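You operate a simulated robot arm through the tools that you are given. There is no shell and no other tool. Be economical: measure what you need, move in short steps, check, and stop when the job is done.

The job below is to be done with a simulated robot arm. You get a single attempt, and the scene is never put back.

JOB
Save a sharp picture of place 3 in mode A, then one in mode B.

Only the result counts: the job must be done as asked and must still hold three seconds after the hand-in. Knocking over, shifting, dropping, spilling or breaking anything else fails it.

ROBOT AND FRAMES
A 6-joint arm with a two-finger parallel gripper on a trunk, on a base that drives. Base frame: it is fixed to the floor where the robot stands at the start and does not move with it; the origin is under the middle of the robot, x ahead of it, y to its left, z up. Units: mm, degrees, N and s.
Its first joint turns from -166.0 to 166.0 degrees. Places, roughly: beam key [600, -500, 800]; button of the desk mouse [600, -600, 800]; copy key of the card reader [500, -1100, 800]; focus knob of the knob box [600, -300, 800]; hold key of the desk keyboard [600, -100, 800]; left screen button [800, -100, 900]; light knob of the knob box [600, -400, 800]; mode knob of the knob box [700, -400, 800]; orange key marked clear [700, -100, 800]; place knob of the knob box [700, -200, 800]; right screen button [800, -500, 900]; round button [500, 500, 1300]; save key of the desk keyboard [600, -100, 800]; scan key [700, -500, 800]; volts knob of the knob box [700, -300, 800]; x knob of the knob box [600, -200, 800]. Payload 3.91 kg.
Tool frame: the origin (TCP) lies between the finger pads and is the grasp point; the fingertips stand 30 mm ahead of it; z points along the fingers, y is the line along which they close. Largest opening 110 mm; finger width 20, thickness 10; the body of the gripper, 48 by 112 mm, starts 55 mm behind the TCP.
Orientation is told as [roll, pitch, yaw] about the base's x, y, z axes, in that order, counted from this pose: with the fingers straight down and closing along the base's y, the tool's x points along the base's -x, its y along +y and its z along -z.

CONTROLS
- The arm moves only by the tool servo_tool. Its argument "steps" is a list of rows, each a list of 7 numbers: the shift along the base's x, y, z in units of 400 mm (1.0 is 400 mm), then the turn, a rotation vector about the base's x, y, z in units of 60 degrees (1.0 is 60 degrees), then the finger opening in mm, from 0 to 110. In form: [[dx, dy, dz, ax, ay, az, fingers], ...]. A call has 1 to 12 rows; each row is the pose to reach, as a shift and turn from the pose commanded when the call began. A call with a number of a shift or a turn outside -1 to 1 is refused whole. Rows are played at 5 a second. More than 50 mm and 8.6 degrees between two rows, or a gripper value outside its range, and nothing of the call is played. A pose out of reach is approached as far as the arm can. The call stops where the force on the tool passes 40 N (or 10 N more than at its start, if that is more) or the arm is blocked; 0.2 s more then pass. The fingers move at their own pace (about 108 mm/s each) and stop on an object; they squeeze with about 31 N. The grip force told is the motor's: it shows also when the fingers shut on nothing. Time passes only in rows, and 0.2 s behind the last, so rows that repeat a pose let the fingers close. The reply holds the time, the measured pose of the TCP, the force on the tool along the base axes, the opening and the grip force, in the units named above and with some noise, with the torque about the TCP (base axes, N m) and any sound that the robot's microphone picked up.
- Cameras (640 x 400 px; columns grow to the right, rows downward): "scene" is now at [617.1, -343, 1206.7]; the picture's right is [0.00, -0.41, 0.91], its down [-0.69, 0.66, 0.30] and it looks along [-0.73, -0.63, -0.28] (base axes); focal length 214 px, centre (320, 200). "wrist" rides on the gripper at [72, 17, -103] in the tool frame; the picture's right is [-0.23, 0.97, 0.00], its down [-0.76, -0.18, -0.62] and it looks along [-0.61, -0.14, 0.78] (tool axes); focal length 222 px, centre (320, 200). There is no depth. A picture from a camera that has moved, and an enlarged one, comes with that camera's place and axes in the base frame and with its lens. The place of the scene camera against the robot may be out by one fixed shift of up to 18 mm in any direction.
- capture(camera): a new picture of that camera. The clock stands still meanwhile.
- steer(legs): drives the robot by 1 to 6 legs, each [ahead, left, turn to the left] in mm, mm and degrees, along the robot's own axes; the way and the turn of a leg run together, so that a leg with both is an arc; at most 1500 mm and 180 degrees a leg. The arm and the cameras ride along, it lands a little off, and it stops where it bumps. It gives what a move gives.
- aim_head(pan, tilt): turns the head with the scene camera to pan (to the left, within 80 degrees either way) and tilt (down, from -29 to 69), counted from straight ahead of the robot. It gives what a move gives.
- inspect(camera, box): a new picture of the part [left, top, right, bottom] of that camera's present view, enlarged. The clock stands still meanwhile.
- sign_off(): hands the job in; it is judged then, once.

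Work in short steps. Places have to be worked out from the pictures, the camera data and where the tool is seen: move nearer, look again, correct. Check each grasp and each placing, and mend what went wrong. You have 120 turns and 78 pictures in all, those below and enlarged ones among them. Open the gripper and draw the arm clear of the work before you hand the job in, unless the task says otherwise; then end with one line.

The tools are called after ">>>" as a command line: name --pt "numbers of a row" for each row, then --argument value for the rest, lists and objects as JSON in quotes. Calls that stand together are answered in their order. servo_tool: Moves the arm, as the interface text tells. Its arguments: {"type":"object","properties":{"steps":{"type":"array","items":{"type":"array","items":{"type":"number"}}}},"required":["steps"]} The other tools are called the same way: steer (legs) drives the base; aim_head (pan, tilt) turns the head that bears the scene camera; capture (camera) takes a picture; inspect (camera, box) takes an enlarged picture of a part of a camera's view; sign_off () hands the job in.

At the start:

```text
time_s: 0.0
tcp_pos: [585.6, -282.5, 1110.6]
ee_rot: [-0.1, 0.0, -0.1]
wrist_force: [-0.8, -0.6, -0.8]
moment: [0.01, 0.01, -0.05]
finger_gap: 109.9
finger_force: 0.1
robot x, y, heading: [-1.6, 0.9, -0.1]
head pan, tilt: [-65.8, 46.6]
```

scene: 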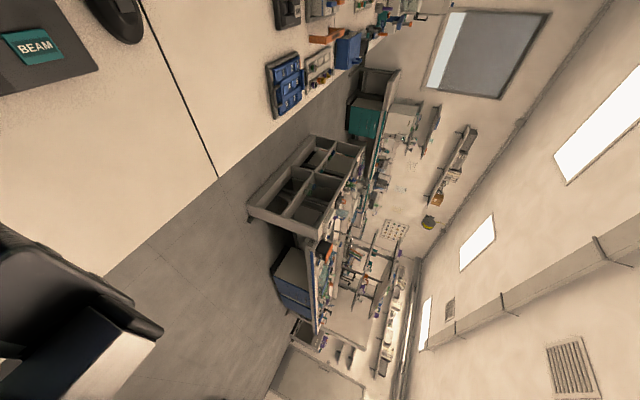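
wrist: 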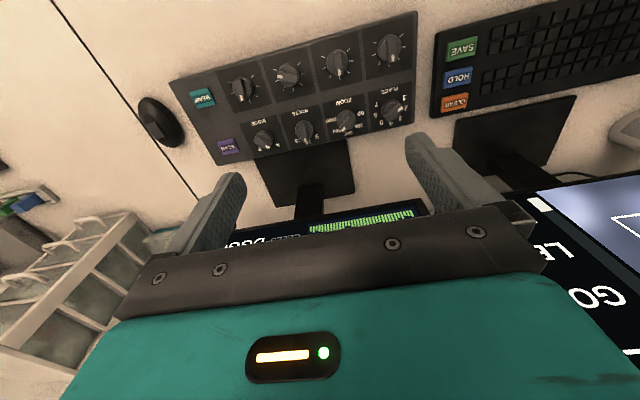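

The wrist view shows the knob box, keyboard and screens. I enlarge the knob box and the screens to read labels.

>>> inspect --camera "wrist" --box '[160, 0, 430, 170]'

>>> aim_head --pan -25 --tilt 40

>>> capture --camera "scene"

```text
2.35 times, centred on (295, 85) of wrist
camera zoom: at [514.1, -265.7, 1214.1], right [0.23, 0.97, 0.0], down [0.76, -0.18, 0.62], along [0.61, -0.14, -0.78], focal length 523 px, centre (379, 471)
```

zoom: 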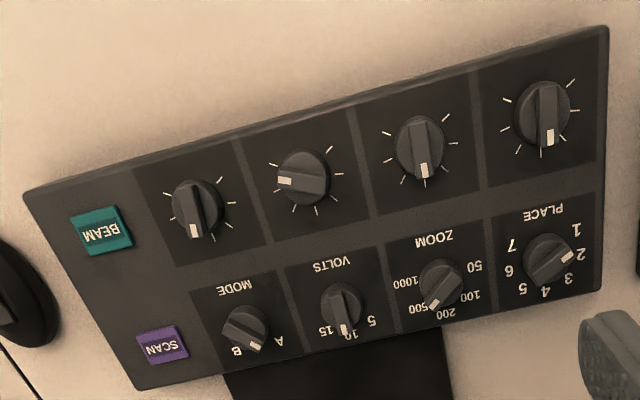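

```text
time_s: 1.1
tcp_pos: [586.4, -283.5, 1111.0]
ee_rot: [0.0, 0.0, 0.0]
wrist_force: [-0.4, -0.5, -0.3]
moment: [-0.02, -0.02, 0.0]
finger_gap: 109.9
finger_force: 0.1
robot x, y, heading: [2.8, 1.8, 0.2]
head pan, tilt: [-25.0, 40.0]
```

```text
74 pictures are left
camera scene: at [626.6, -306.0, 1162.5], right [0.0, -0.91, 0.42], down [-0.77, 0.27, 0.58], along [-0.64, -0.32, -0.69], focal length 214 px, centre (320, 200)
```

scene: 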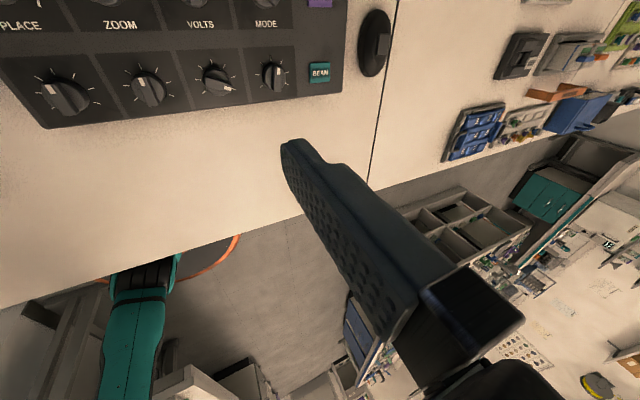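

The scene camera currently looks down and back; I try another aim to see the screens ahead.

>>> aim_head --pan 0 --tilt 0

>>> capture --camera "scene"

>>> capture --camera "wrist"

```text
time_s: 2.1
tcp_pos: [585.9, -282.4, 1111.4]
ee_rot: [0.0, 0.0, 0.0]
wrist_force: [0.3, -0.2, 0.0]
moment: [-0.03, 0.01, 0.0]
finger_gap: 110.0
finger_force: 0.1
robot x, y, heading: [2.2, 0.3, 0.1]
head pan, tilt: [0.0, 0.0]
```

```text
73 pictures are left
camera scene: at [690.2, -270.0, 1149.5], right [0.0, -1.0, 0.0], down [-1.0, 0.0, 0.0], along [0.0, 0.0, -1.0], focal length 214 px, centre (320, 200)
```

scene: 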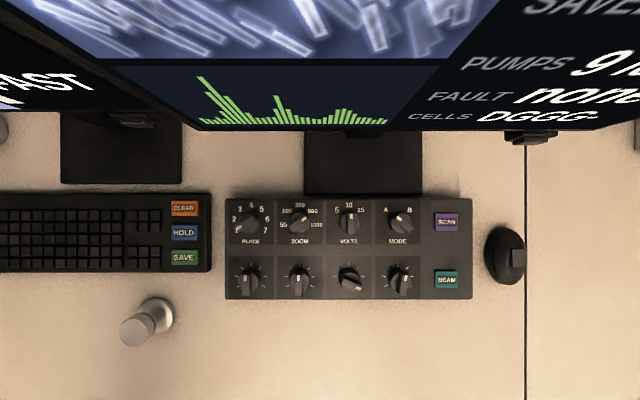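

```text
72 pictures are left
camera wrist: at [514.1, -265.6, 1214.1], right [0.23, 0.97, 0.0], down [0.76, -0.18, 0.62], along [0.61, -0.14, -0.78], focal length 222 px, centre (320, 200)
```

wrist: 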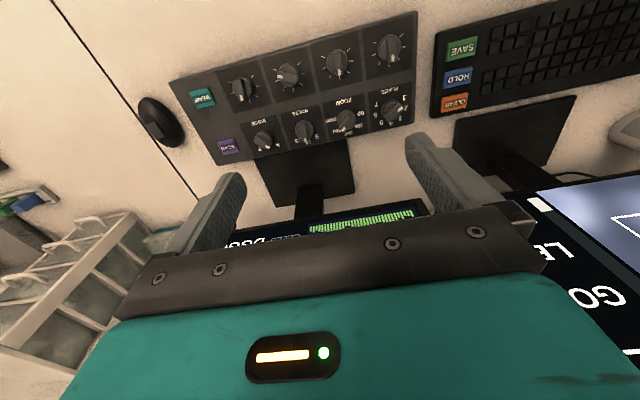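

At tilt 0 the camera looks straight down. Tilt negative to see the screens.

>>> aim_head --pan 0 --tilt -29

>>> capture --camera "scene"

```text
time_s: 3.1
tcp_pos: [585.8, -283.8, 1111.1]
ee_rot: [-0.1, 0.1, 0.1]
wrist_force: [0.5, 0.1, -0.3]
moment: [-0.01, -0.02, 0.04]
finger_gap: 109.9
finger_force: 0.1
robot x, y, heading: [2.1, -5.0, -0.1]
head pan, tilt: [0.0, -28.6]
```

```text
71 pictures are left
camera scene: at [730.3, -270.0, 1172.5], right [0.0, -1.0, 0.0], down [-0.88, 0.0, -0.48], along [0.48, 0.0, -0.88], focal length 214 px, centre (320, 200)
```

scene: 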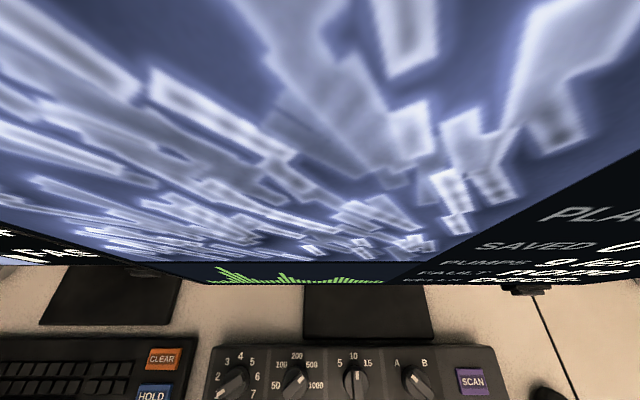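

Too close to the screen. I look backward first to see whether there's room to drive back.

>>> aim_head --pan 0 --tilt 60

>>> capture --camera "scene"

```text
time_s: 4.7
tcp_pos: [586.0, -282.2, 1110.4]
ee_rot: [0.0, 0.0, 0.0]
wrist_force: [-0.2, 0.4, -0.1]
moment: [-0.02, 0.03, -0.01]
finger_gap: 109.9
finger_force: 0.2
robot x, y, heading: [3.1, 2.2, -0.2]
head pan, tilt: [0.0, 60.0]
```

```text
70 pictures are left
camera scene: at [599.9, -270.0, 1172.9], right [0.0, -1.0, 0.0], down [-0.5, 0.0, 0.87], along [-0.87, 0.0, -0.5], focal length 214 px, centre (320, 200)
```

scene: 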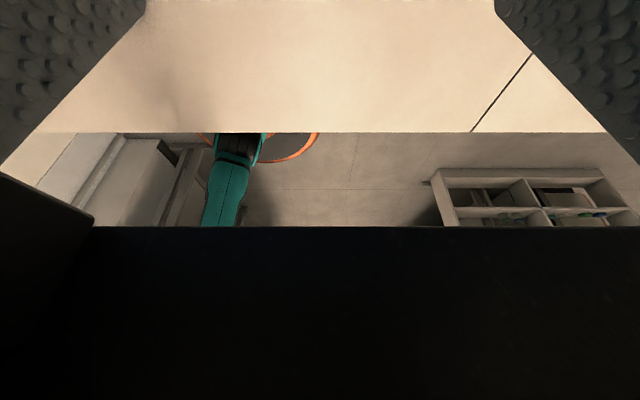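

I can use the wrist camera instead: draw the hand back and pitch it forward so it looks at the screens from further off.

>>> servo_tool --pt "-0.1 0 0 0 -0.12 0 110" --pt "-0.2 0 0 0 -0.24 0 110" --pt "-0.3 0 0 0 -0.36 0 110" --pt "-0.4 0 0 0 -0.48 0 110" --pt "-0.5 0 0 0 -0.6 0 110" --pt "-0.6 0 0 0 -0.72 0 110" --pt "-0.6 0 0 0 -0.72 0 110"

>>> capture --camera "wrist"

```text
time_s: 6.3
tcp_pos: [344.8, -283.1, 1110.7]
ee_rot: [0.1, -43.4, 0.0]
wrist_force: [0.6, 0.1, -0.5]
moment: [0.0, 0.03, -0.01]
finger_gap: 109.9
finger_force: 0.0
robot x, y, heading: [1.5, 1.0, -0.2]
head pan, tilt: [0.0, 60.0]
```

```text
69 pictures are left
camera wrist: at [221.2, -265.8, 1135.7], right [0.17, 0.97, 0.16], down [0.13, -0.18, 0.98], along [0.98, -0.14, -0.15], focal length 222 px, centre (320, 200)
```

wrist: 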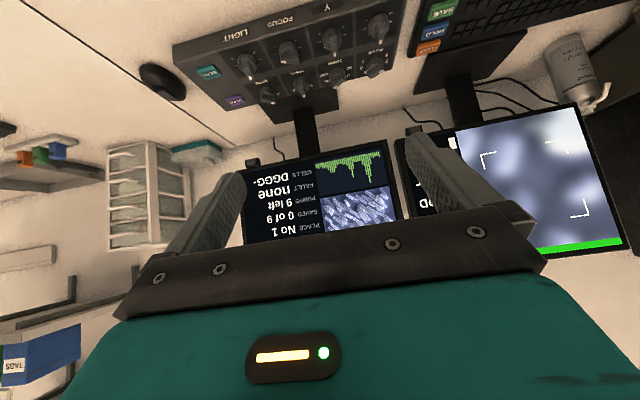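

I enlarge both screens.

>>> inspect --camera "wrist" --box '[235, 130, 405, 250]'

>>> inspect --camera "wrist" --box '[390, 90, 630, 260]'

>>> inspect --camera "wrist" --box '[170, 0, 410, 130]'

```text
3.33 times, centred on (320, 190) of wrist
camera zoom: at [221.2, -265.8, 1135.7], right [0.17, 0.97, 0.16], down [0.13, -0.18, 0.98], along [0.98, -0.14, -0.15], focal length 740 px, centre (320, 233)
```

zoom: 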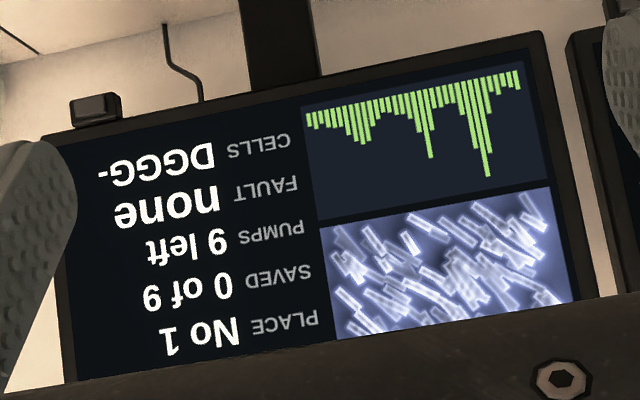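

```text
2.35 times, centred on (510, 175) of wrist
camera zoom: at [221.2, -265.8, 1135.7], right [0.17, 0.97, 0.16], down [0.13, -0.18, 0.98], along [0.98, -0.14, -0.15], focal length 523 px, centre (-127, 259)
```

zoom: 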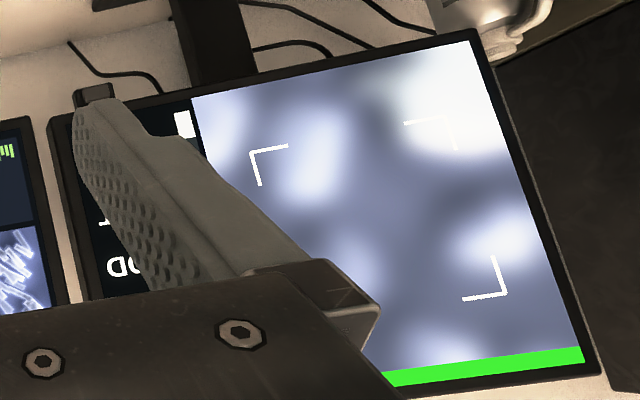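

```text
2.67 times, centred on (290, 65) of wrist
camera zoom: at [221.2, -265.8, 1135.7], right [0.17, 0.97, 0.16], down [0.13, -0.18, 0.98], along [0.98, -0.14, -0.15], focal length 592 px, centre (400, 560)
```

zoom: 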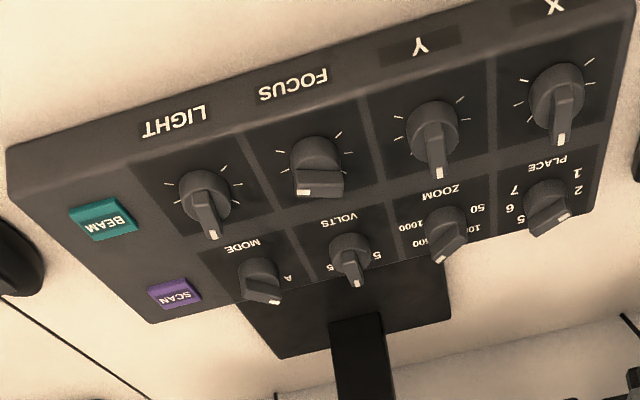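

The right screen shows status (place No 1, 0 of 9 saved, cells DGGG-). I shift left and up to see the left screen in full.

>>> servo_tool --pt "0 0.1 0.05 0 0 0 110" --pt "0 0.2 0.1 0 0 0 110" --pt "0 0.3 0.15 0 0 0 110" --pt "0 0.4 0.2 0 0 0 110" --pt "0 0.5 0.25 0 0 0 110" --pt "0 0.6 0.3 0 0 0 110" --pt "0 0.6 0.3 0 0 0 110"

>>> capture --camera "wrist"

>>> aim_head --pan 0 --tilt -29

>>> capture --camera "scene"

```text
time_s: 7.9
tcp_pos: [347.7, -43.2, 1228.1]
ee_rot: [0.0, -43.3, 0.1]
wrist_force: [0.1, -0.2, 0.9]
moment: [-0.01, -0.02, -0.01]
finger_gap: 109.8
finger_force: 0.2
robot x, y, heading: [0.3, -1.6, -0.1]
head pan, tilt: [0.0, 60.0]
```

```text
65 pictures are left
camera wrist: at [224.6, -26.7, 1254.1], right [0.17, 0.97, 0.16], down [0.13, -0.18, 0.98], along [0.98, -0.14, -0.15], focal length 222 px, centre (320, 200)
```

wrist: 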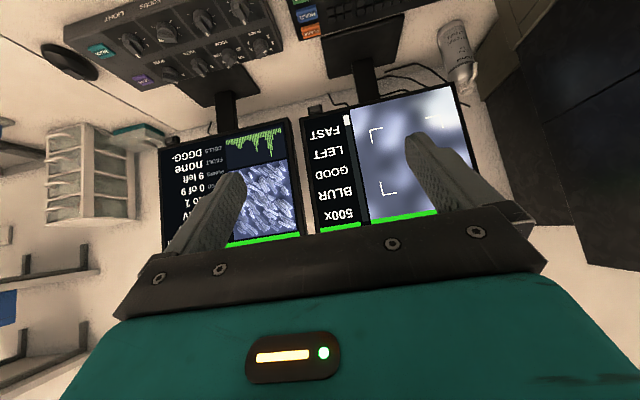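

```text
time_s: 9.5
tcp_pos: [348.1, -44.1, 1227.4]
ee_rot: [0.0, -43.2, 0.0]
wrist_force: [0.0, 0.2, 0.0]
moment: [0.0, 0.01, -0.02]
finger_gap: 110.1
finger_force: 0.1
robot x, y, heading: [1.4, -3.5, 0.1]
head pan, tilt: [0.0, -28.6]
```

```text
64 pictures are left
camera scene: at [408.2, -31.4, 1375.5], right [0.0, -1.0, 0.0], down [-0.31, 0.0, -0.95], along [0.95, 0.0, -0.31], focal length 214 px, centre (320, 200)
```

scene: 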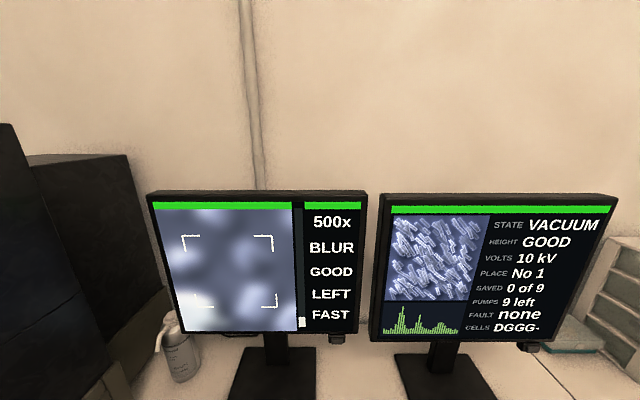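

The scene camera rides with the hand and now gives a good upright view of both screens. I enlarge it.

>>> inspect --camera "scene" --box '[145, 185, 375, 350]'

>>> inspect --camera "scene" --box '[365, 185, 625, 360]'

```text
2.42 times, centred on (260, 268) of scene
camera zoom: at [408.2, -31.4, 1375.5], right [0.0, -1.0, 0.0], down [-0.31, 0.0, -0.95], along [0.95, 0.0, -0.31], focal length 520 px, centre (466, 36)
```

zoom: 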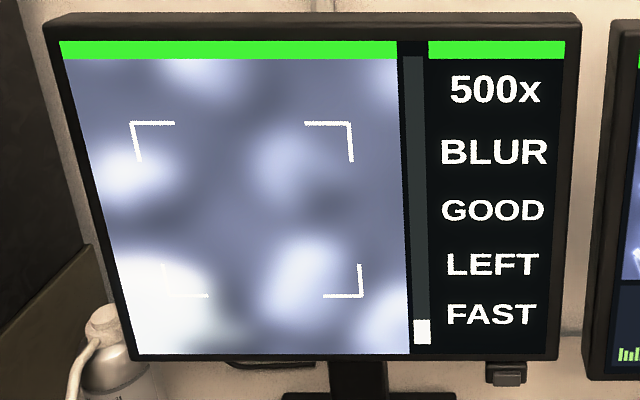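

```text
2.29 times, centred on (495, 272) of scene
camera zoom: at [408.2, -31.4, 1375.5], right [0.0, -1.0, 0.0], down [-0.31, 0.0, -0.95], along [0.95, 0.0, -0.31], focal length 490 px, centre (-80, 34)
```

zoom: 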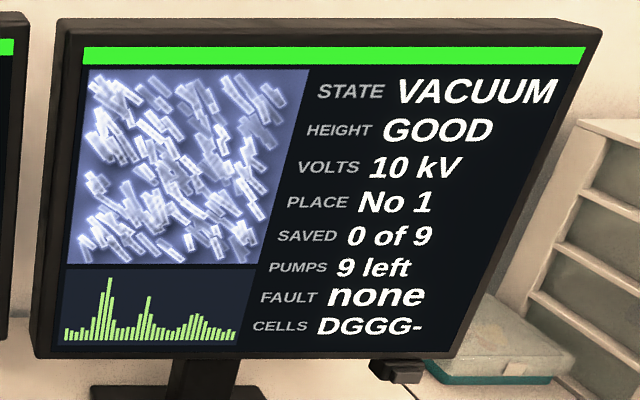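

Left screen: 500x, BLUR, GOOD, LEFT, FAST. Now I return to a vertical pose above the knob box to read the knobs closely.

>>> servo_tool --pt "0.06 -0.07 -0.05 0 0.09 0 110" --pt "0.12 -0.14 -0.1 0 0.18 0 110" --pt "0.18 -0.21 -0.15 0 0.27 0 110" --pt "0.24 -0.28 -0.2 0 0.36 0 110" --pt "0.3 -0.35 -0.25 0 0.45 0 110" --pt "0.36 -0.42 -0.3 0 0.54 0 110" --pt "0.42 -0.49 -0.35 0 0.63 0 110" --pt "0.48 -0.56 -0.4 0 0.72 0 110" --pt "0.53 -0.6 -0.45 0 0.72 0 110" --pt "0.53 -0.6 -0.45 0 0.72 0 110"

>>> aim_head --pan 0 --tilt 0

>>> capture --camera "scene"

```text
time_s: 11.7
tcp_pos: [558.3, -282.4, 1051.2]
ee_rot: [0.1, 0.0, 0.0]
wrist_force: [-0.9, -0.1, -0.2]
moment: [0.0, 0.01, 0.01]
finger_gap: 110.0
finger_force: 0.0
robot x, y, heading: [1.5, -0.2, -0.5]
head pan, tilt: [0.0, -28.6]
```

```text
time_s: 12.7
tcp_pos: [557.6, -281.4, 1051.3]
ee_rot: [-0.2, 0.0, 0.0]
wrist_force: [0.3, 0.1, 0.0]
moment: [0.0, -0.02, 0.01]
finger_gap: 110.2
finger_force: 0.1
robot x, y, heading: [2.5, -0.1, -0.4]
head pan, tilt: [0.0, 0.0]
```

```text
61 pictures are left
camera scene: at [661.3, -269.2, 1089.9], right [0.0, -1.0, 0.0], down [-1.0, 0.0, 0.0], along [0.0, 0.0, -1.0], focal length 214 px, centre (320, 200)
```

scene: 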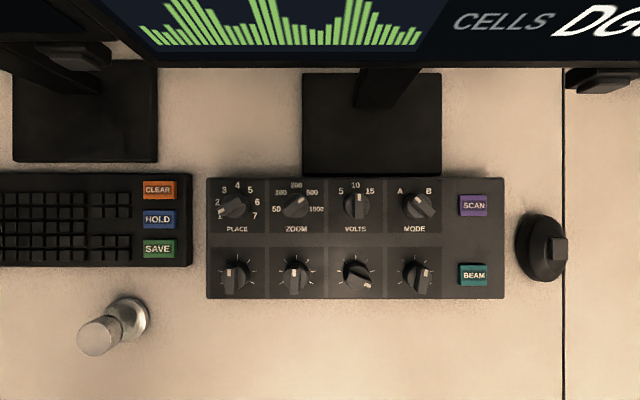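

I enlarge the knob box from above.

>>> inspect --camera "scene" --box '[200, 165, 360, 265]'

>>> inspect --camera "scene" --box '[350, 170, 510, 305]'

```text
4.00 times, centred on (280, 215) of scene
camera zoom: at [661.3, -269.2, 1089.9], right [0.0, -1.0, 0.0], down [-1.0, 0.0, 0.0], along [0.0, 0.0, -1.0], focal length 858 px, centre (480, 140)
```

zoom: 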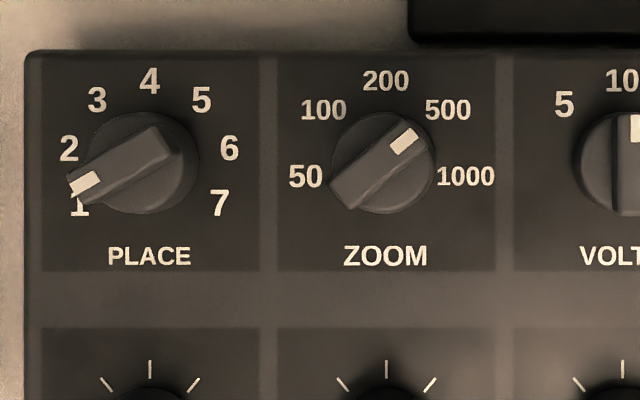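

```text
2.96 times, centred on (430, 238) of scene
camera zoom: at [661.3, -269.2, 1089.9], right [0.0, -1.0, 0.0], down [-1.0, 0.0, 0.0], along [0.0, 0.0, -1.0], focal length 636 px, centre (-6, 89)
```

zoom: 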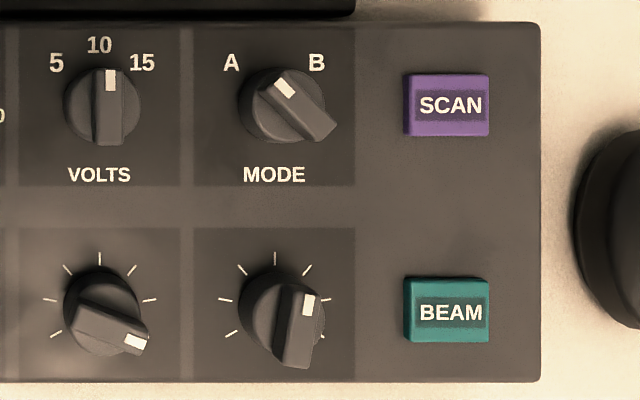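

Place is at 1 (40° per position), mode at A, and zoom is 500. From the wrist view I put the place knob near (661,-172). I go above it, yaw -60° so the fingers close across its bar, and check.

>>> servo_tool --pt "0.032 0.034 -0.046 0 0 -0.125 110" --pt "0.064 0.068 -0.093 0 0 -0.25 110" --pt "0.097 0.102 -0.14 0 0 -0.375 100" --pt "0.129 0.136 -0.187 0 0 -0.5 90" --pt "0.161 0.17 -0.234 0 0 -0.625 80" --pt "0.193 0.204 -0.28 0 0 -0.75 70" --pt "0.225 0.238 -0.33 0 0 -0.875 60" --pt "0.2575 0.2725 -0.375 0 0 -1.0 50" --pt "0.2575 0.2725 -0.375 0 0 -1.0 50"

>>> aim_head --pan 0 --tilt 25

>>> capture --camera "wrist"

>>> capture --camera "scene"

```text
time_s: 14.7
tcp_pos: [661.8, -173.3, 899.9]
ee_rot: [0.0, 0.0, -60.1]
wrist_force: [-0.2, -0.2, 0.1]
moment: [0.02, 0.01, -0.03]
finger_gap: 50.0
finger_force: 0.0
robot x, y, heading: [0.1, 1.5, -0.2]
head pan, tilt: [0.0, 0.0]
```

```text
time_s: 15.6
tcp_pos: [660.3, -172.2, 900.2]
ee_rot: [0.1, 0.0, -59.9]
wrist_force: [-0.6, -0.2, 1.0]
moment: [0.01, -0.01, 0.03]
finger_gap: 50.2
finger_force: 0.0
robot x, y, heading: [1.9, -1.7, 0.1]
head pan, tilt: [0.0, 25.0]
```

```text
58 pictures are left
camera wrist: at [640.3, -101.9, 1004.0], right [0.96, 0.29, 0.0], down [0.23, -0.75, 0.62], along [0.18, -0.6, -0.78], focal length 222 px, centre (320, 200)
```

wrist: 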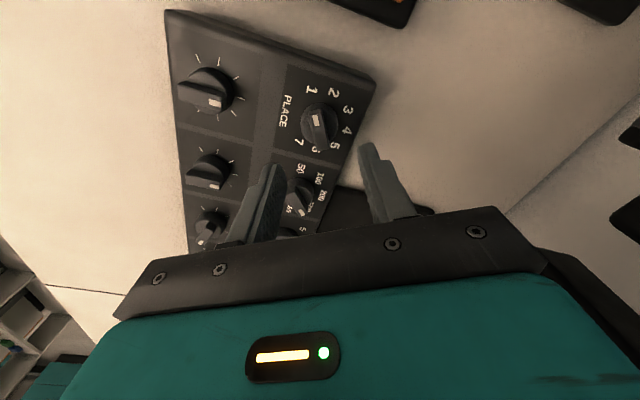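

```text
57 pictures are left
camera scene: at [690.4, -220.9, 937.3], right [-0.87, -0.5, 0.0], down [-0.45, 0.79, 0.42], along [-0.21, 0.37, -0.91], focal length 214 px, centre (320, 200)
```

scene: 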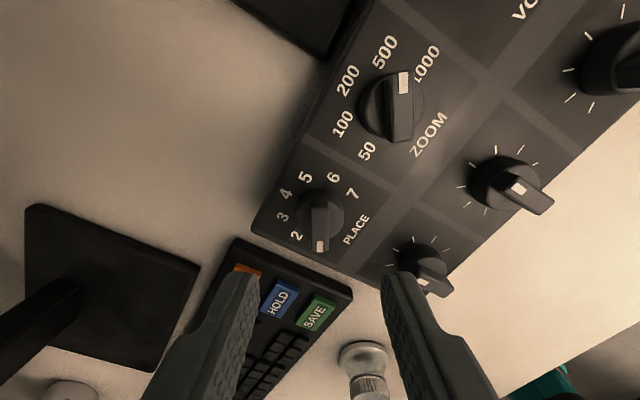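

The knob is nearly below the TCP. I enlarge the wrist view for a finer fix.

>>> inspect --camera "wrist" --box '[240, 70, 400, 170]'

```text
4.00 times, centred on (320, 120) of wrist
camera zoom: at [640.3, -101.9, 1004.0], right [0.96, 0.29, 0.0], down [0.23, -0.75, 0.62], along [0.18, -0.6, -0.78], focal length 888 px, centre (320, 520)
```

zoom: 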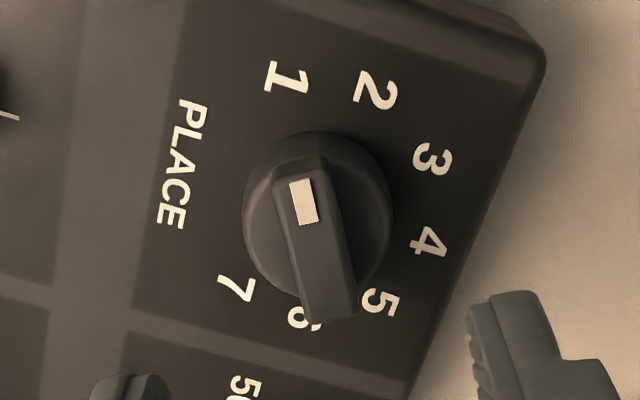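

Laterally the bar sits on the tool axis. I descend to TCP z≈848 (tips ≈818) and look again.

>>> servo_tool --pt "0 0.004 -0.065 0 0 0 50" --pt "0 0.006 -0.13 0 0 0 50" --pt "0 0.006 -0.13 0 0 0 50"

>>> capture --camera "wrist"

>>> capture --camera "scene"

```text
time_s: 16.4
tcp_pos: [662.6, -171.4, 849.5]
ee_rot: [0.0, -0.1, -60.0]
wrist_force: [-0.3, 0.5, 0.8]
moment: [0.02, 0.01, -0.01]
finger_gap: 50.0
finger_force: 0.1
robot x, y, heading: [0.9, -1.7, 0.1]
head pan, tilt: [0.0, 25.0]
```

```text
55 pictures are left
camera wrist: at [641.3, -99.5, 952.4], right [0.96, 0.29, 0.0], down [0.23, -0.75, 0.62], along [0.18, -0.6, -0.78], focal length 222 px, centre (320, 200)
```

wrist: 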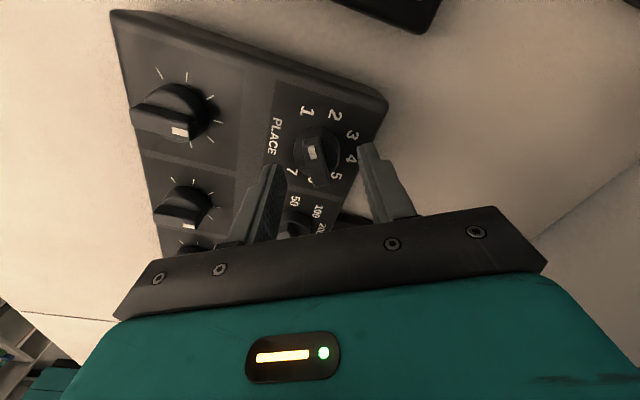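

```text
54 pictures are left
camera scene: at [691.3, -218.4, 885.6], right [-0.87, -0.5, 0.0], down [-0.45, 0.78, 0.42], along [-0.21, 0.37, -0.91], focal length 214 px, centre (320, 200)
```

scene: 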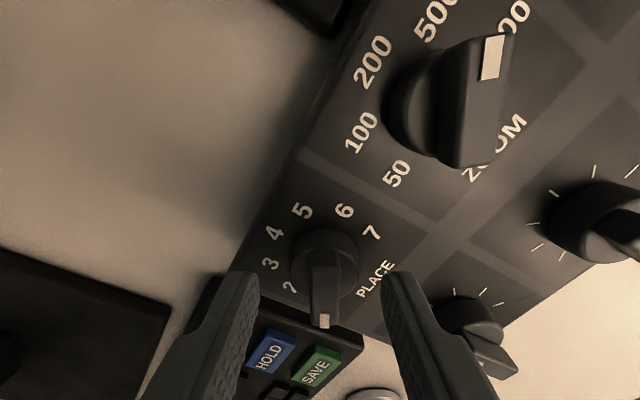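

The knob top seems around z≈808. I lower 20 mm more and look at finger depth relative to the bar.

>>> servo_tool --pt "0 -0.004 -0.025 0 0 0 50" --pt "-0.002 -0.004 -0.05 0 0 0 50" --pt "-0.002 -0.004 -0.05 0 0 0 50"

>>> inspect --camera "wrist" --box '[220, 90, 420, 230]'

>>> capture --camera "scene"

```text
time_s: 17.1
tcp_pos: [660.2, -173.2, 830.1]
ee_rot: [0.1, -0.1, -60.0]
wrist_force: [1.8, -1.5, 20.9]
moment: [-0.18, 0.62, 0.01]
finger_gap: 49.8
finger_force: 0.1
robot x, y, heading: [2.1, -1.2, 0.0]
head pan, tilt: [0.0, 25.0]
```

```text
2.86 times, centred on (320, 160) of wrist
camera zoom: at [638.9, -101.6, 933.5], right [0.96, 0.29, 0.0], down [0.23, -0.75, 0.62], along [0.18, -0.6, -0.78], focal length 635 px, centre (320, 314)
```

zoom: 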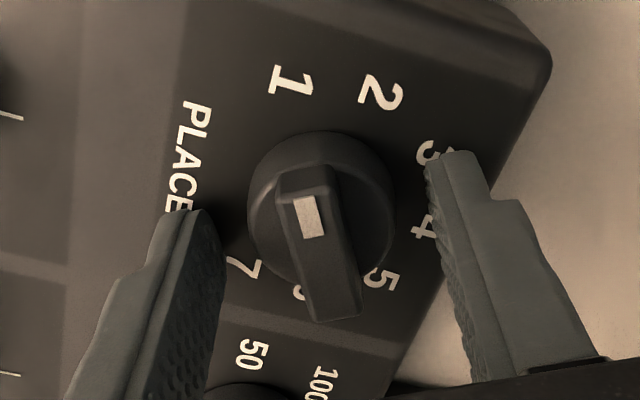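

```text
52 pictures are left
camera scene: at [689.1, -220.5, 867.0], right [-0.87, -0.5, 0.0], down [-0.45, 0.79, 0.42], along [-0.21, 0.37, -0.91], focal length 214 px, centre (320, 200)
```

scene: 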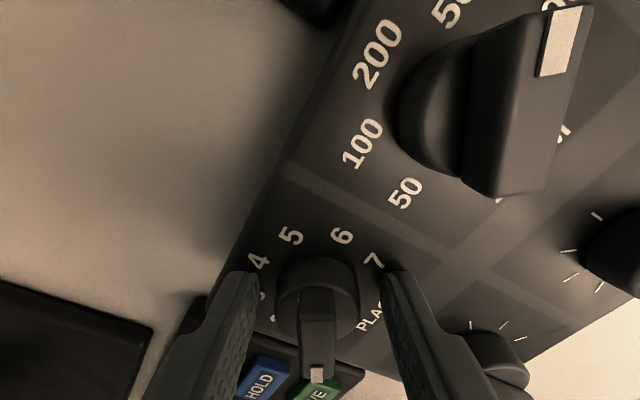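

The tips touched the panel at z≈800 (20 N). I raise 6 mm; the knob is centred between the fingers. Then I close.

>>> servo_tool --pt "0 0 0.018 0 0 0 50" --pt "0 0 0.018 0 0 0 25" --pt "0 0 0.018 0 0 0 5" --pt "0 0 0.018 0 0 0 5"

>>> inspect --camera "wrist" --box '[220, 90, 420, 230]'

```text
time_s: 18.1
tcp_pos: [662.5, -171.0, 834.8]
ee_rot: [0.0, 0.0, -60.0]
wrist_force: [11.0, 5.7, -8.0]
moment: [0.27, -0.39, -0.11]
finger_gap: 32.6
finger_force: 45.2
robot x, y, heading: [0.8, 1.2, -0.1]
head pan, tilt: [0.0, 25.0]
```

```text
2.86 times, centred on (320, 160) of wrist
camera zoom: at [640.0, -101.1, 938.6], right [0.96, 0.29, 0.0], down [0.23, -0.75, 0.62], along [0.18, -0.6, -0.78], focal length 635 px, centre (320, 314)
```

zoom: 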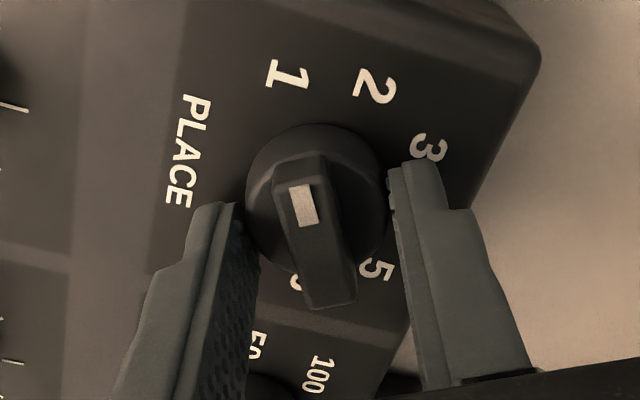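

It grips the round base (32.6 mm). The bar is a surer hold: open, rise 9 mm, and close again.

>>> servo_tool --pt "0 0 0 0 0 0 45" --pt "0 0 0.022 0 0 0 45" --pt "0 0 0.022 0 0 0 20" --pt "0 0 0.022 0 0 0 4" --pt "0 0 0.022 0 0 0 4"

>>> inspect --camera "wrist" --box '[220, 90, 420, 230]'

```text
time_s: 19.4
tcp_pos: [660.7, -172.4, 845.5]
ee_rot: [0.0, 0.0, -59.9]
wrist_force: [14.7, 1.1, -4.0]
moment: [-0.56, -0.84, -0.19]
finger_gap: 31.4
finger_force: 45.2
robot x, y, heading: [2.2, 1.5, 0.1]
head pan, tilt: [0.0, 25.0]
```

```text
2.86 times, centred on (320, 160) of wrist
camera zoom: at [640.2, -101.4, 947.9], right [0.96, 0.29, 0.0], down [0.23, -0.75, 0.62], along [0.18, -0.6, -0.78], focal length 635 px, centre (320, 314)
```

zoom: 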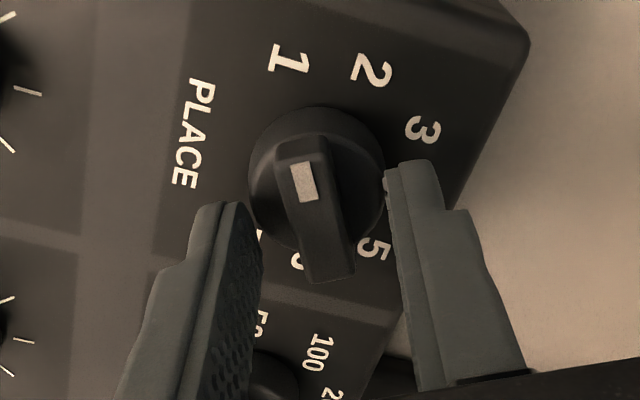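

Still on the (tapered) base. Up another 9 mm and close.

>>> servo_tool --pt "0 0 0 0 0 0 45" --pt "0.002 -0.002 0.022 0 0 0 45" --pt "0.002 -0.002 0.022 0 0 0 20" --pt "0.002 -0.002 0.022 0 0 0 4" --pt "0.002 -0.002 0.022 0 0 0 4"

>>> inspect --camera "wrist" --box '[220, 90, 420, 230]'

```text
time_s: 20.6
tcp_pos: [662.7, -173.5, 853.8]
ee_rot: [-0.1, -0.1, -60.0]
wrist_force: [-0.4, -0.4, -0.3]
moment: [0.4, 0.27, -0.04]
finger_gap: 12.0
finger_force: 44.7
robot x, y, heading: [0.3, 0.3, -0.1]
head pan, tilt: [0.0, 25.0]
```

```text
2.86 times, centred on (320, 160) of wrist
camera zoom: at [640.6, -102.1, 957.3], right [0.96, 0.29, 0.0], down [0.23, -0.75, 0.62], along [0.18, -0.6, -0.78], focal length 635 px, centre (320, 314)
```

zoom: 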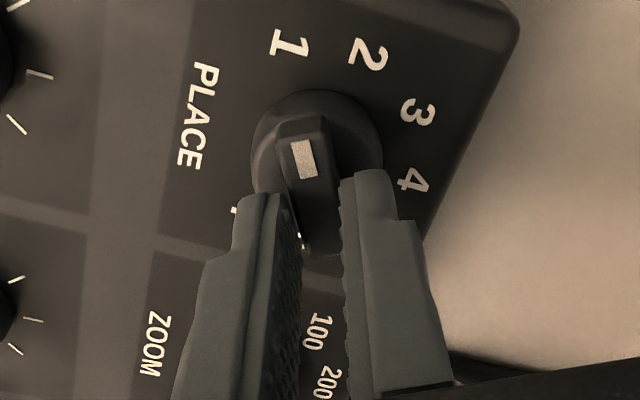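

The bar is gripped at 12 mm, but the axis is about 7 mm off along the bar toward its tail. I open, shift (-4,+6.5) and regrip.

>>> servo_tool --pt "0 0 0 0 0 0 30" --pt "-0.01 0.0165 -0.005 0 0 0 30" --pt "-0.01 0.0165 -0.005 0 0 0 30" --pt "-0.01 0.0165 -0.005 0 0 0 4" --pt "-0.01 0.0165 -0.005 0 0 0 4"

>>> inspect --camera "wrist" --box '[220, 90, 420, 230]'

```text
time_s: 21.8
tcp_pos: [659.0, -167.4, 853.1]
ee_rot: [0.0, -0.1, -60.0]
wrist_force: [8.2, 3.2, 2.4]
moment: [0.02, -0.26, 0.02]
finger_gap: 11.7
finger_force: 44.5
robot x, y, heading: [-5.1, -1.1, 0.4]
head pan, tilt: [0.0, 25.0]
```

```text
2.86 times, centred on (320, 160) of wrist
camera zoom: at [636.6, -95.3, 955.5], right [0.96, 0.29, 0.0], down [0.23, -0.75, 0.62], along [0.18, -0.6, -0.78], focal length 635 px, centre (320, 314)
```

zoom: 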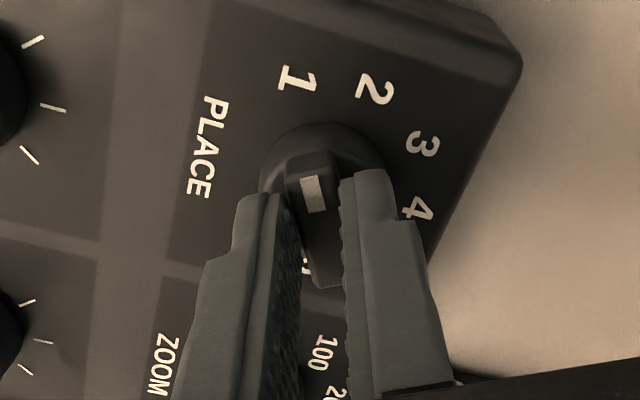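

Well centred now. Turn clockwise 40° (first detent) and see.

>>> servo_tool --pt "0 0 0 0 0 -0.133 4" --pt "0 0 0 0 0 -0.267 4" --pt "0 0 0 0 0 -0.4 4" --pt "0 0 0 0 0 -0.533 4" --pt "0 0 0 0 0 -0.667 4" --pt "0 0 0 0 0 -0.667 4"

>>> inspect --camera "wrist" --box '[220, 90, 420, 230]'

```text
time_s: 22.6
tcp_pos: [659.8, -165.7, 852.5]
ee_rot: [0.2, -0.1, -82.0]
wrist_force: [7.7, -0.6, -5.5]
moment: [-0.25, -0.29, 0.04]
finger_gap: 11.9
finger_force: 45.0
robot x, y, heading: [-0.3, -3.5, 0.3]
head pan, tilt: [0.0, 25.0]
stopped in row 3: the force on the tool passed its limit at 42 N (the readings are from after the stop); the commanded pose is now the measured one
```

```text
2.86 times, centred on (320, 160) of wrist
camera zoom: at [665.9, -91.8, 955.4], right [1.0, -0.09, 0.0], down [-0.07, -0.78, 0.62], along [-0.05, -0.62, -0.78], focal length 635 px, centre (320, 314)
```

zoom: 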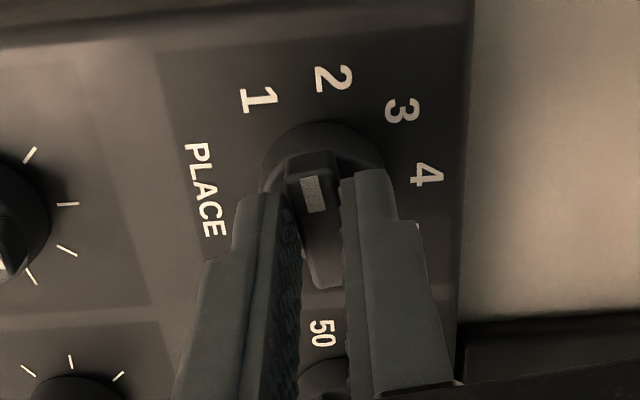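

The bar turns with the hand (22° so far) though a lateral force stopped it. I continue in smaller steps.

>>> servo_tool --pt "-0.003 0 0 0 0 -0.07 4" --pt "-0.003 0 0 0 0 -0.14 4" --pt "-0.003 0 0 0 0 -0.21 4" --pt "-0.003 0 0 0 0 -0.28 4" --pt "-0.003 0 0 0 0 -0.32 4" --pt "-0.003 0 0 0 0 -0.32 4"

```text
time_s: 23.2
tcp_pos: [659.6, -165.8, 852.7]
ee_rot: [0.2, -0.1, -90.9]
wrist_force: [12.2, -3.1, -10.2]
moment: [0.25, -0.37, 0.04]
finger_gap: 11.6
finger_force: 44.8
robot x, y, heading: [3.4, 2.3, 0.0]
head pan, tilt: [0.0, 25.0]
stopped in row 3: the force on the tool passed its limit at 41 N (the readings are from after the stop); the commanded pose is now the measured one
```

Force +x on the tool suggests the knob centre is slightly further in +x. I nudge +2 mm in x, raise 1 mm, and watch the force.

>>> servo_tool --pt "0.005 0 0.001 0 0 0 4" --pt "0.005 0 0.001 0 0 0 4"

```text
time_s: 23.8
tcp_pos: [659.1, -166.2, 851.7]
ee_rot: [0.2, -0.1, -91.0]
wrist_force: [-12.5, 0.1, -25.5]
moment: [-0.88, 0.38, -0.03]
finger_gap: 11.9
finger_force: 45.2
robot x, y, heading: [2.3, -2.4, 0.3]
head pan, tilt: [0.0, 25.0]
```

Stiffness ≈12 N/mm; I settle at -1 mm x and lower slightly, then read.

>>> servo_tool --pt "-0.0025 0 -0.005 0 0 0 4" --pt "-0.0025 0 -0.005 0 0 -0.05 4" --pt "-0.0025 0 -0.005 0 0 -0.1 4" --pt "-0.0025 0 -0.005 0 0 -0.15 4" --pt "-0.0025 0 -0.005 0 0 -0.15 4"

>>> inspect --camera "wrist" --box '[220, 90, 420, 230]'

```text
time_s: 25.0
tcp_pos: [661.5, -166.0, 852.7]
ee_rot: [0.5, -0.1, -100.1]
wrist_force: [2.9, -4.7, 5.4]
moment: [0.65, -0.2, 0.0]
finger_gap: 11.7
finger_force: 45.0
robot x, y, heading: [3.4, 0.4, -0.1]
head pan, tilt: [0.0, 25.0]
```

```text
2.86 times, centred on (320, 160) of wrist
camera zoom: at [689.3, -97.2, 955.5], right [0.92, -0.39, 0.01], down [-0.31, -0.72, 0.62], along [-0.24, -0.58, -0.78], focal length 635 px, centre (320, 314)
```

zoom: 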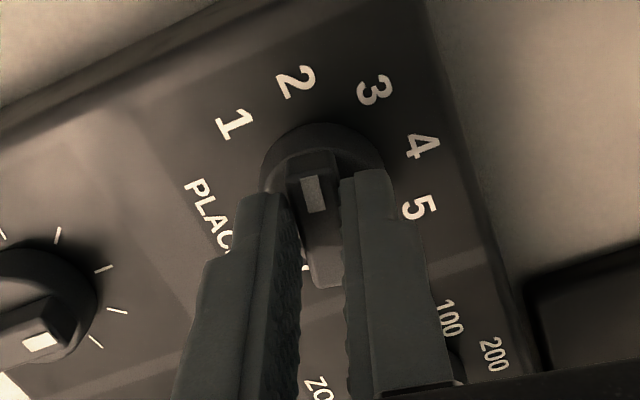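

Now at 2 with small forces. Another 40° in fine steps.

>>> servo_tool --pt "0 0 0 0 0 -0.06 4" --pt "0 0 0 0 0 -0.12 4" --pt "0 0 0 0 0 -0.18 4" --pt "0 0 0 0 0 -0.24 4" --pt "0 0 0 0 0 -0.3 4" --pt "0 0 0 0 0 -0.36 4" --pt "0 0 0 0 0 -0.42 4" --pt "0 0 0 0 0 -0.48 4" --pt "0 0 0 0 0 -0.54 4" --pt "0 0 0 0 0 -0.6 4" --pt "0 0 0 0 0 -0.667 4" --pt "0 0 0 0 0 -0.667 4"

>>> inspect --camera "wrist" --box '[220, 90, 420, 230]'

```text
time_s: 26.1
tcp_pos: [660.6, -166.8, 853.3]
ee_rot: [0.5, -0.1, -114.1]
wrist_force: [4.2, -1.0, -3.6]
moment: [0.34, -0.22, 0.0]
finger_gap: 12.0
finger_force: 45.2
robot x, y, heading: [2.4, 2.1, -0.2]
head pan, tilt: [0.0, 25.0]
stopped in row 5: the force on the tool passed its limit at 42 N (the readings are from after the stop); the commanded pose is now the measured one
```

```text
2.86 times, centred on (320, 160) of wrist
camera zoom: at [706.0, -106.5, 955.6], right [0.79, -0.61, 0.01], down [-0.48, -0.62, 0.62], along [-0.37, -0.5, -0.78], focal length 635 px, centre (320, 314)
```

zoom: 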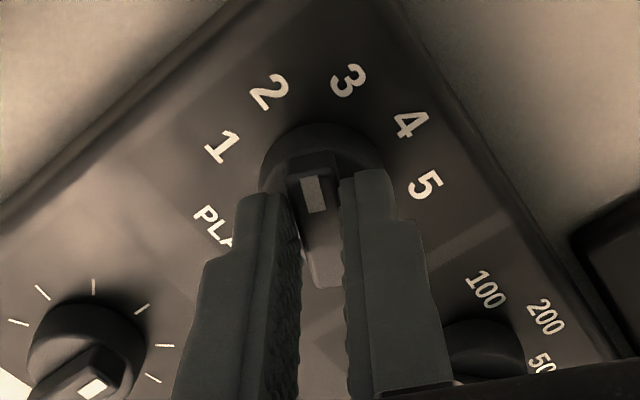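

Turning well; continue the remaining 26°.

>>> servo_tool --pt "0 0 0 0 0 -0.06 4" --pt "0 0 0 0 0 -0.12 4" --pt "0 0 0 0 0 -0.18 4" --pt "0 0 0 0 0 -0.24 4" --pt "0 0 0 0 0 -0.3 4" --pt "0 0 0 0 0 -0.36 4" --pt "0 0 0 0 0 -0.43 4" --pt "0 0 0 0 0 -0.43 4"

```text
time_s: 27.5
tcp_pos: [662.0, -166.4, 851.8]
ee_rot: [0.7, -0.1, -135.5]
wrist_force: [8.8, -3.7, -5.3]
moment: [-0.4, 0.1, -0.02]
finger_gap: 12.0
finger_force: 45.1
robot x, y, heading: [1.7, -0.8, -0.0]
head pan, tilt: [0.0, 25.0]
stopped in row 7: the force on the tool passed its limit at 41 N (the readings are from after the stop); the commanded pose is now the measured one
```

Finish the last 5°, open and rise 40 mm, then look.

>>> servo_tool --pt "0 0 0 0 0 -0.04 4" --pt "0 0 0 0 0 -0.075 4" --pt "0 0 0 0 0 -0.075 40" --pt "0 0 0 0 0 -0.075 40" --pt "0 0 0.1 0 0 -0.075 40" --pt "0 0 0.1 0 0 -0.075 40"

>>> inspect --camera "wrist" --box '[220, 60, 420, 200]'

```text
time_s: 28.9
tcp_pos: [660.8, -166.8, 892.8]
ee_rot: [0.8, 0.0, -140.2]
wrist_force: [0.6, -0.1, 0.0]
moment: [-0.04, -0.01, -0.02]
finger_gap: 39.8
finger_force: 0.0
robot x, y, heading: [2.9, -2.0, 0.2]
head pan, tilt: [0.0, 25.0]
```

```text
2.86 times, centred on (320, 130) of wrist
camera zoom: at [727.7, -131.9, 996.0], right [0.45, -0.89, 0.01], down [-0.7, -0.35, 0.62], along [-0.55, -0.29, -0.78], focal length 635 px, centre (320, 400)
```

zoom: 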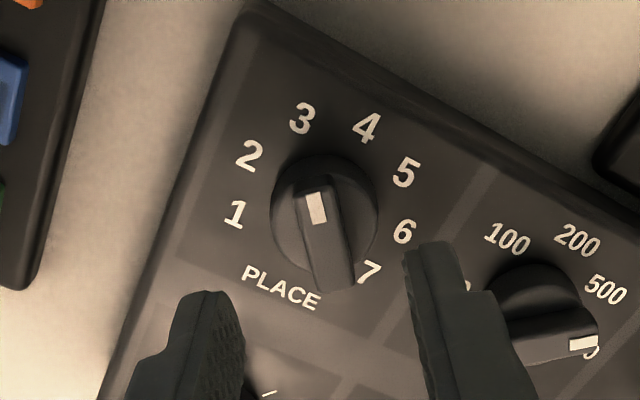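

Place knob is on 3. I lift away and unwind the yaw, heading to the screen-viewing pose.

>>> servo_tool --pt "-0.015 -0.01 0.03 0 0 0.125 40" --pt "-0.03 -0.02 0.06 0 0 0.25 40" --pt "-0.045 -0.03 0.1 0 0 0.375 40" --pt "-0.06 -0.04 0.14 0 0 0.5 40" --pt "-0.09 -0.05 0.2 0 0 0.625 40" --pt "-0.12 -0.06 0.27 0 0 0.75 40" --pt "-0.16 -0.07 0.34 0 0 0.875 40" --pt "-0.2 -0.08 0.42 0 0 1.0 40"

>>> servo_tool --pt "-0.05 0.02 0.05 0 0 0.125 40" --pt "-0.1 0.04 0.1 0 0 0.25 40" --pt "-0.15 0.06 0.15 0 0 0.375 40" --pt "-0.2 0.08 0.2 0 0 0.5 40" --pt "-0.25 0.1 0.25 0 0 0.625 40" --pt "-0.3 0.12 0.3 0 0 0.75 40" --pt "-0.35 0.14 0.35 0 0 0.875 40" --pt "-0.4 0.16 0.38 0 0 1.0 40"

>>> servo_tool --pt "-0.02 0.02 0.005 -0.02 -0.12 0.055 40" --pt "-0.04 0.04 0.01 -0.04 -0.24 0.11 40" --pt "-0.06 0.06 0.015 -0.06 -0.36 0.166 40" --pt "-0.08 0.08 0.02 -0.08 -0.48 0.222 40" --pt "-0.1 0.1 0.025 -0.1 -0.6 0.278 40" --pt "-0.12 0.12 0.03 -0.125 -0.72 0.333 40" --pt "-0.12 0.12 0.03 -0.125 -0.72 0.333 40"

>>> aim_head --pan 0 --tilt -29

>>> capture --camera "scene"

```text
time_s: 30.7
tcp_pos: [580.6, -199.7, 1061.3]
ee_rot: [0.7, -0.1, -79.8]
wrist_force: [0.1, 0.0, -0.8]
moment: [-0.03, 0.04, -0.02]
finger_gap: 40.2
finger_force: 0.1
robot x, y, heading: [-0.3, -1.4, 0.2]
head pan, tilt: [0.0, 25.0]
```

```text
time_s: 32.5
tcp_pos: [423.1, -135.5, 1213.0]
ee_rot: [0.7, 0.0, -20.0]
wrist_force: [0.1, 0.3, -0.8]
moment: [0.0, 0.07, -0.02]
finger_gap: 39.9
finger_force: 0.1
robot x, y, heading: [2.9, -0.8, 0.1]
head pan, tilt: [0.0, 25.0]
```

```text
time_s: 34.1
tcp_pos: [373.1, -85.9, 1225.0]
ee_rot: [0.4, -43.7, 1.2]
wrist_force: [-0.2, -0.5, 0.6]
moment: [-0.02, 0.0, -0.01]
finger_gap: 40.2
finger_force: 0.1
robot x, y, heading: [3.8, 2.9, 0.2]
head pan, tilt: [0.0, 25.0]
```

```text
time_s: 35.3
tcp_pos: [373.5, -86.6, 1225.0]
ee_rot: [0.5, -43.6, 1.1]
wrist_force: [-0.7, -0.4, -0.2]
moment: [0.01, -0.01, 0.04]
finger_gap: 39.9
finger_force: 0.0
robot x, y, heading: [3.6, -4.2, -0.1]
head pan, tilt: [0.0, -28.6]
```

```text
43 pictures are left
camera scene: at [432.8, -73.0, 1373.1], right [0.02, -1.0, -0.01], down [-0.31, 0.0, -0.95], along [0.95, 0.02, -0.31], focal length 214 px, centre (320, 200)
```

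scene: 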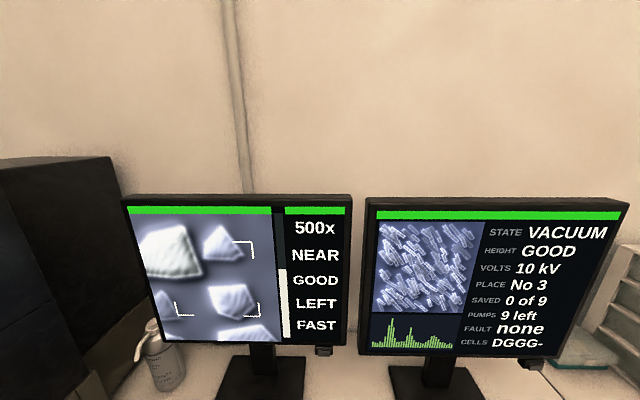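

Place No 3 set; focus now reads NEAR. I enlarge the left screen.

>>> inspect --camera "scene" --box '[120, 190, 350, 350]'

```text
2.50 times, centred on (235, 270) of scene
camera zoom: at [432.8, -73.0, 1373.1], right [0.02, -1.0, -0.01], down [-0.31, 0.0, -0.95], along [0.95, 0.02, -0.31], focal length 536 px, centre (532, 25)
```

zoom: 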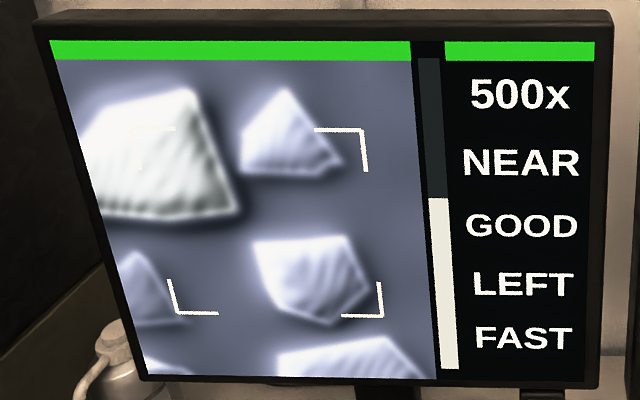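

Sharpness bar ≈55 %, focus NEAR. The focus knob (front row, third, near (567,-322)) points ~118° clockwise. I go above it with yaw +60.

>>> servo_tool --pt "0.033 -0.06 -0.045 0 0.09 0 40" --pt "0.067 -0.12 -0.09 0 0.18 0 40" --pt "0.1 -0.18 -0.135 0 0.27 0 40" --pt "0.133 -0.24 -0.18 0 0.36 0 40" --pt "0.167 -0.3 -0.225 0 0.45 0 40" --pt "0.2 -0.36 -0.27 0 0.54 -0.01 40" --pt "0.233 -0.42 -0.315 0 0.63 -0.01 40" --pt "0.267 -0.483 -0.3625 0 0.727 -0.02 40"

>>> servo_tool --pt "0.027 -0.013 -0.056 0 0 0.125 40" --pt "0.054 -0.026 -0.112 0 0 0.25 40" --pt "0.081 -0.039 -0.168 0 0 0.375 40" --pt "0.109 -0.052 -0.225 0 0 0.5 40" --pt "0.136 -0.065 -0.28 0 0 0.625 40" --pt "0.163 -0.08 -0.337 0 0 0.75 40" --pt "0.19 -0.092 -0.39 0 0 0.875 40" --pt "0.2175 -0.105 -0.43 0 0 1.0 40" --pt "0.2175 -0.105 -0.43 0 0 1.0 40"

>>> inspect --camera "wrist" --box '[200, 50, 440, 200]'

```text
time_s: 37.1
tcp_pos: [479.7, -279.5, 1079.7]
ee_rot: [0.6, 0.0, -0.3]
wrist_force: [-0.5, 0.3, 0.4]
moment: [-0.05, -0.07, -0.01]
finger_gap: 40.0
finger_force: 0.1
robot x, y, heading: [5.6, 0.5, 0.3]
head pan, tilt: [0.0, -28.6]
```

```text
time_s: 39.1
tcp_pos: [568.3, -320.9, 907.0]
ee_rot: [0.9, 0.0, 59.8]
wrist_force: [0.3, 0.4, -0.3]
moment: [-0.01, 0.0, 0.01]
finger_gap: 39.9
finger_force: 0.0
robot x, y, heading: [3.2, 0.7, -0.2]
head pan, tilt: [0.0, -28.6]
```

```text
2.67 times, centred on (320, 125) of wrist
camera zoom: at [517.8, -376.7, 1009.9], right [-0.73, 0.69, 0.01], down [0.54, 0.56, 0.62], along [0.42, 0.46, -0.78], focal length 592 px, centre (320, 400)
```

zoom: 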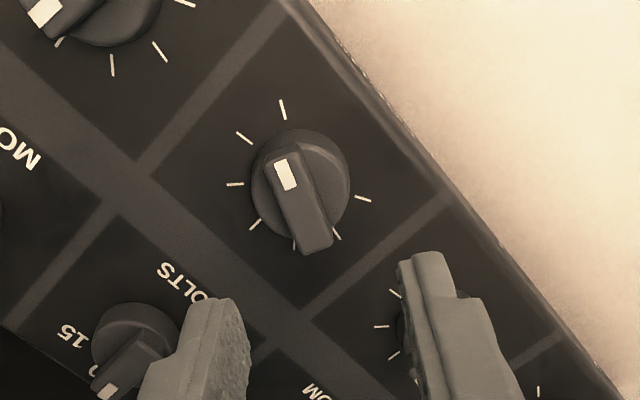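

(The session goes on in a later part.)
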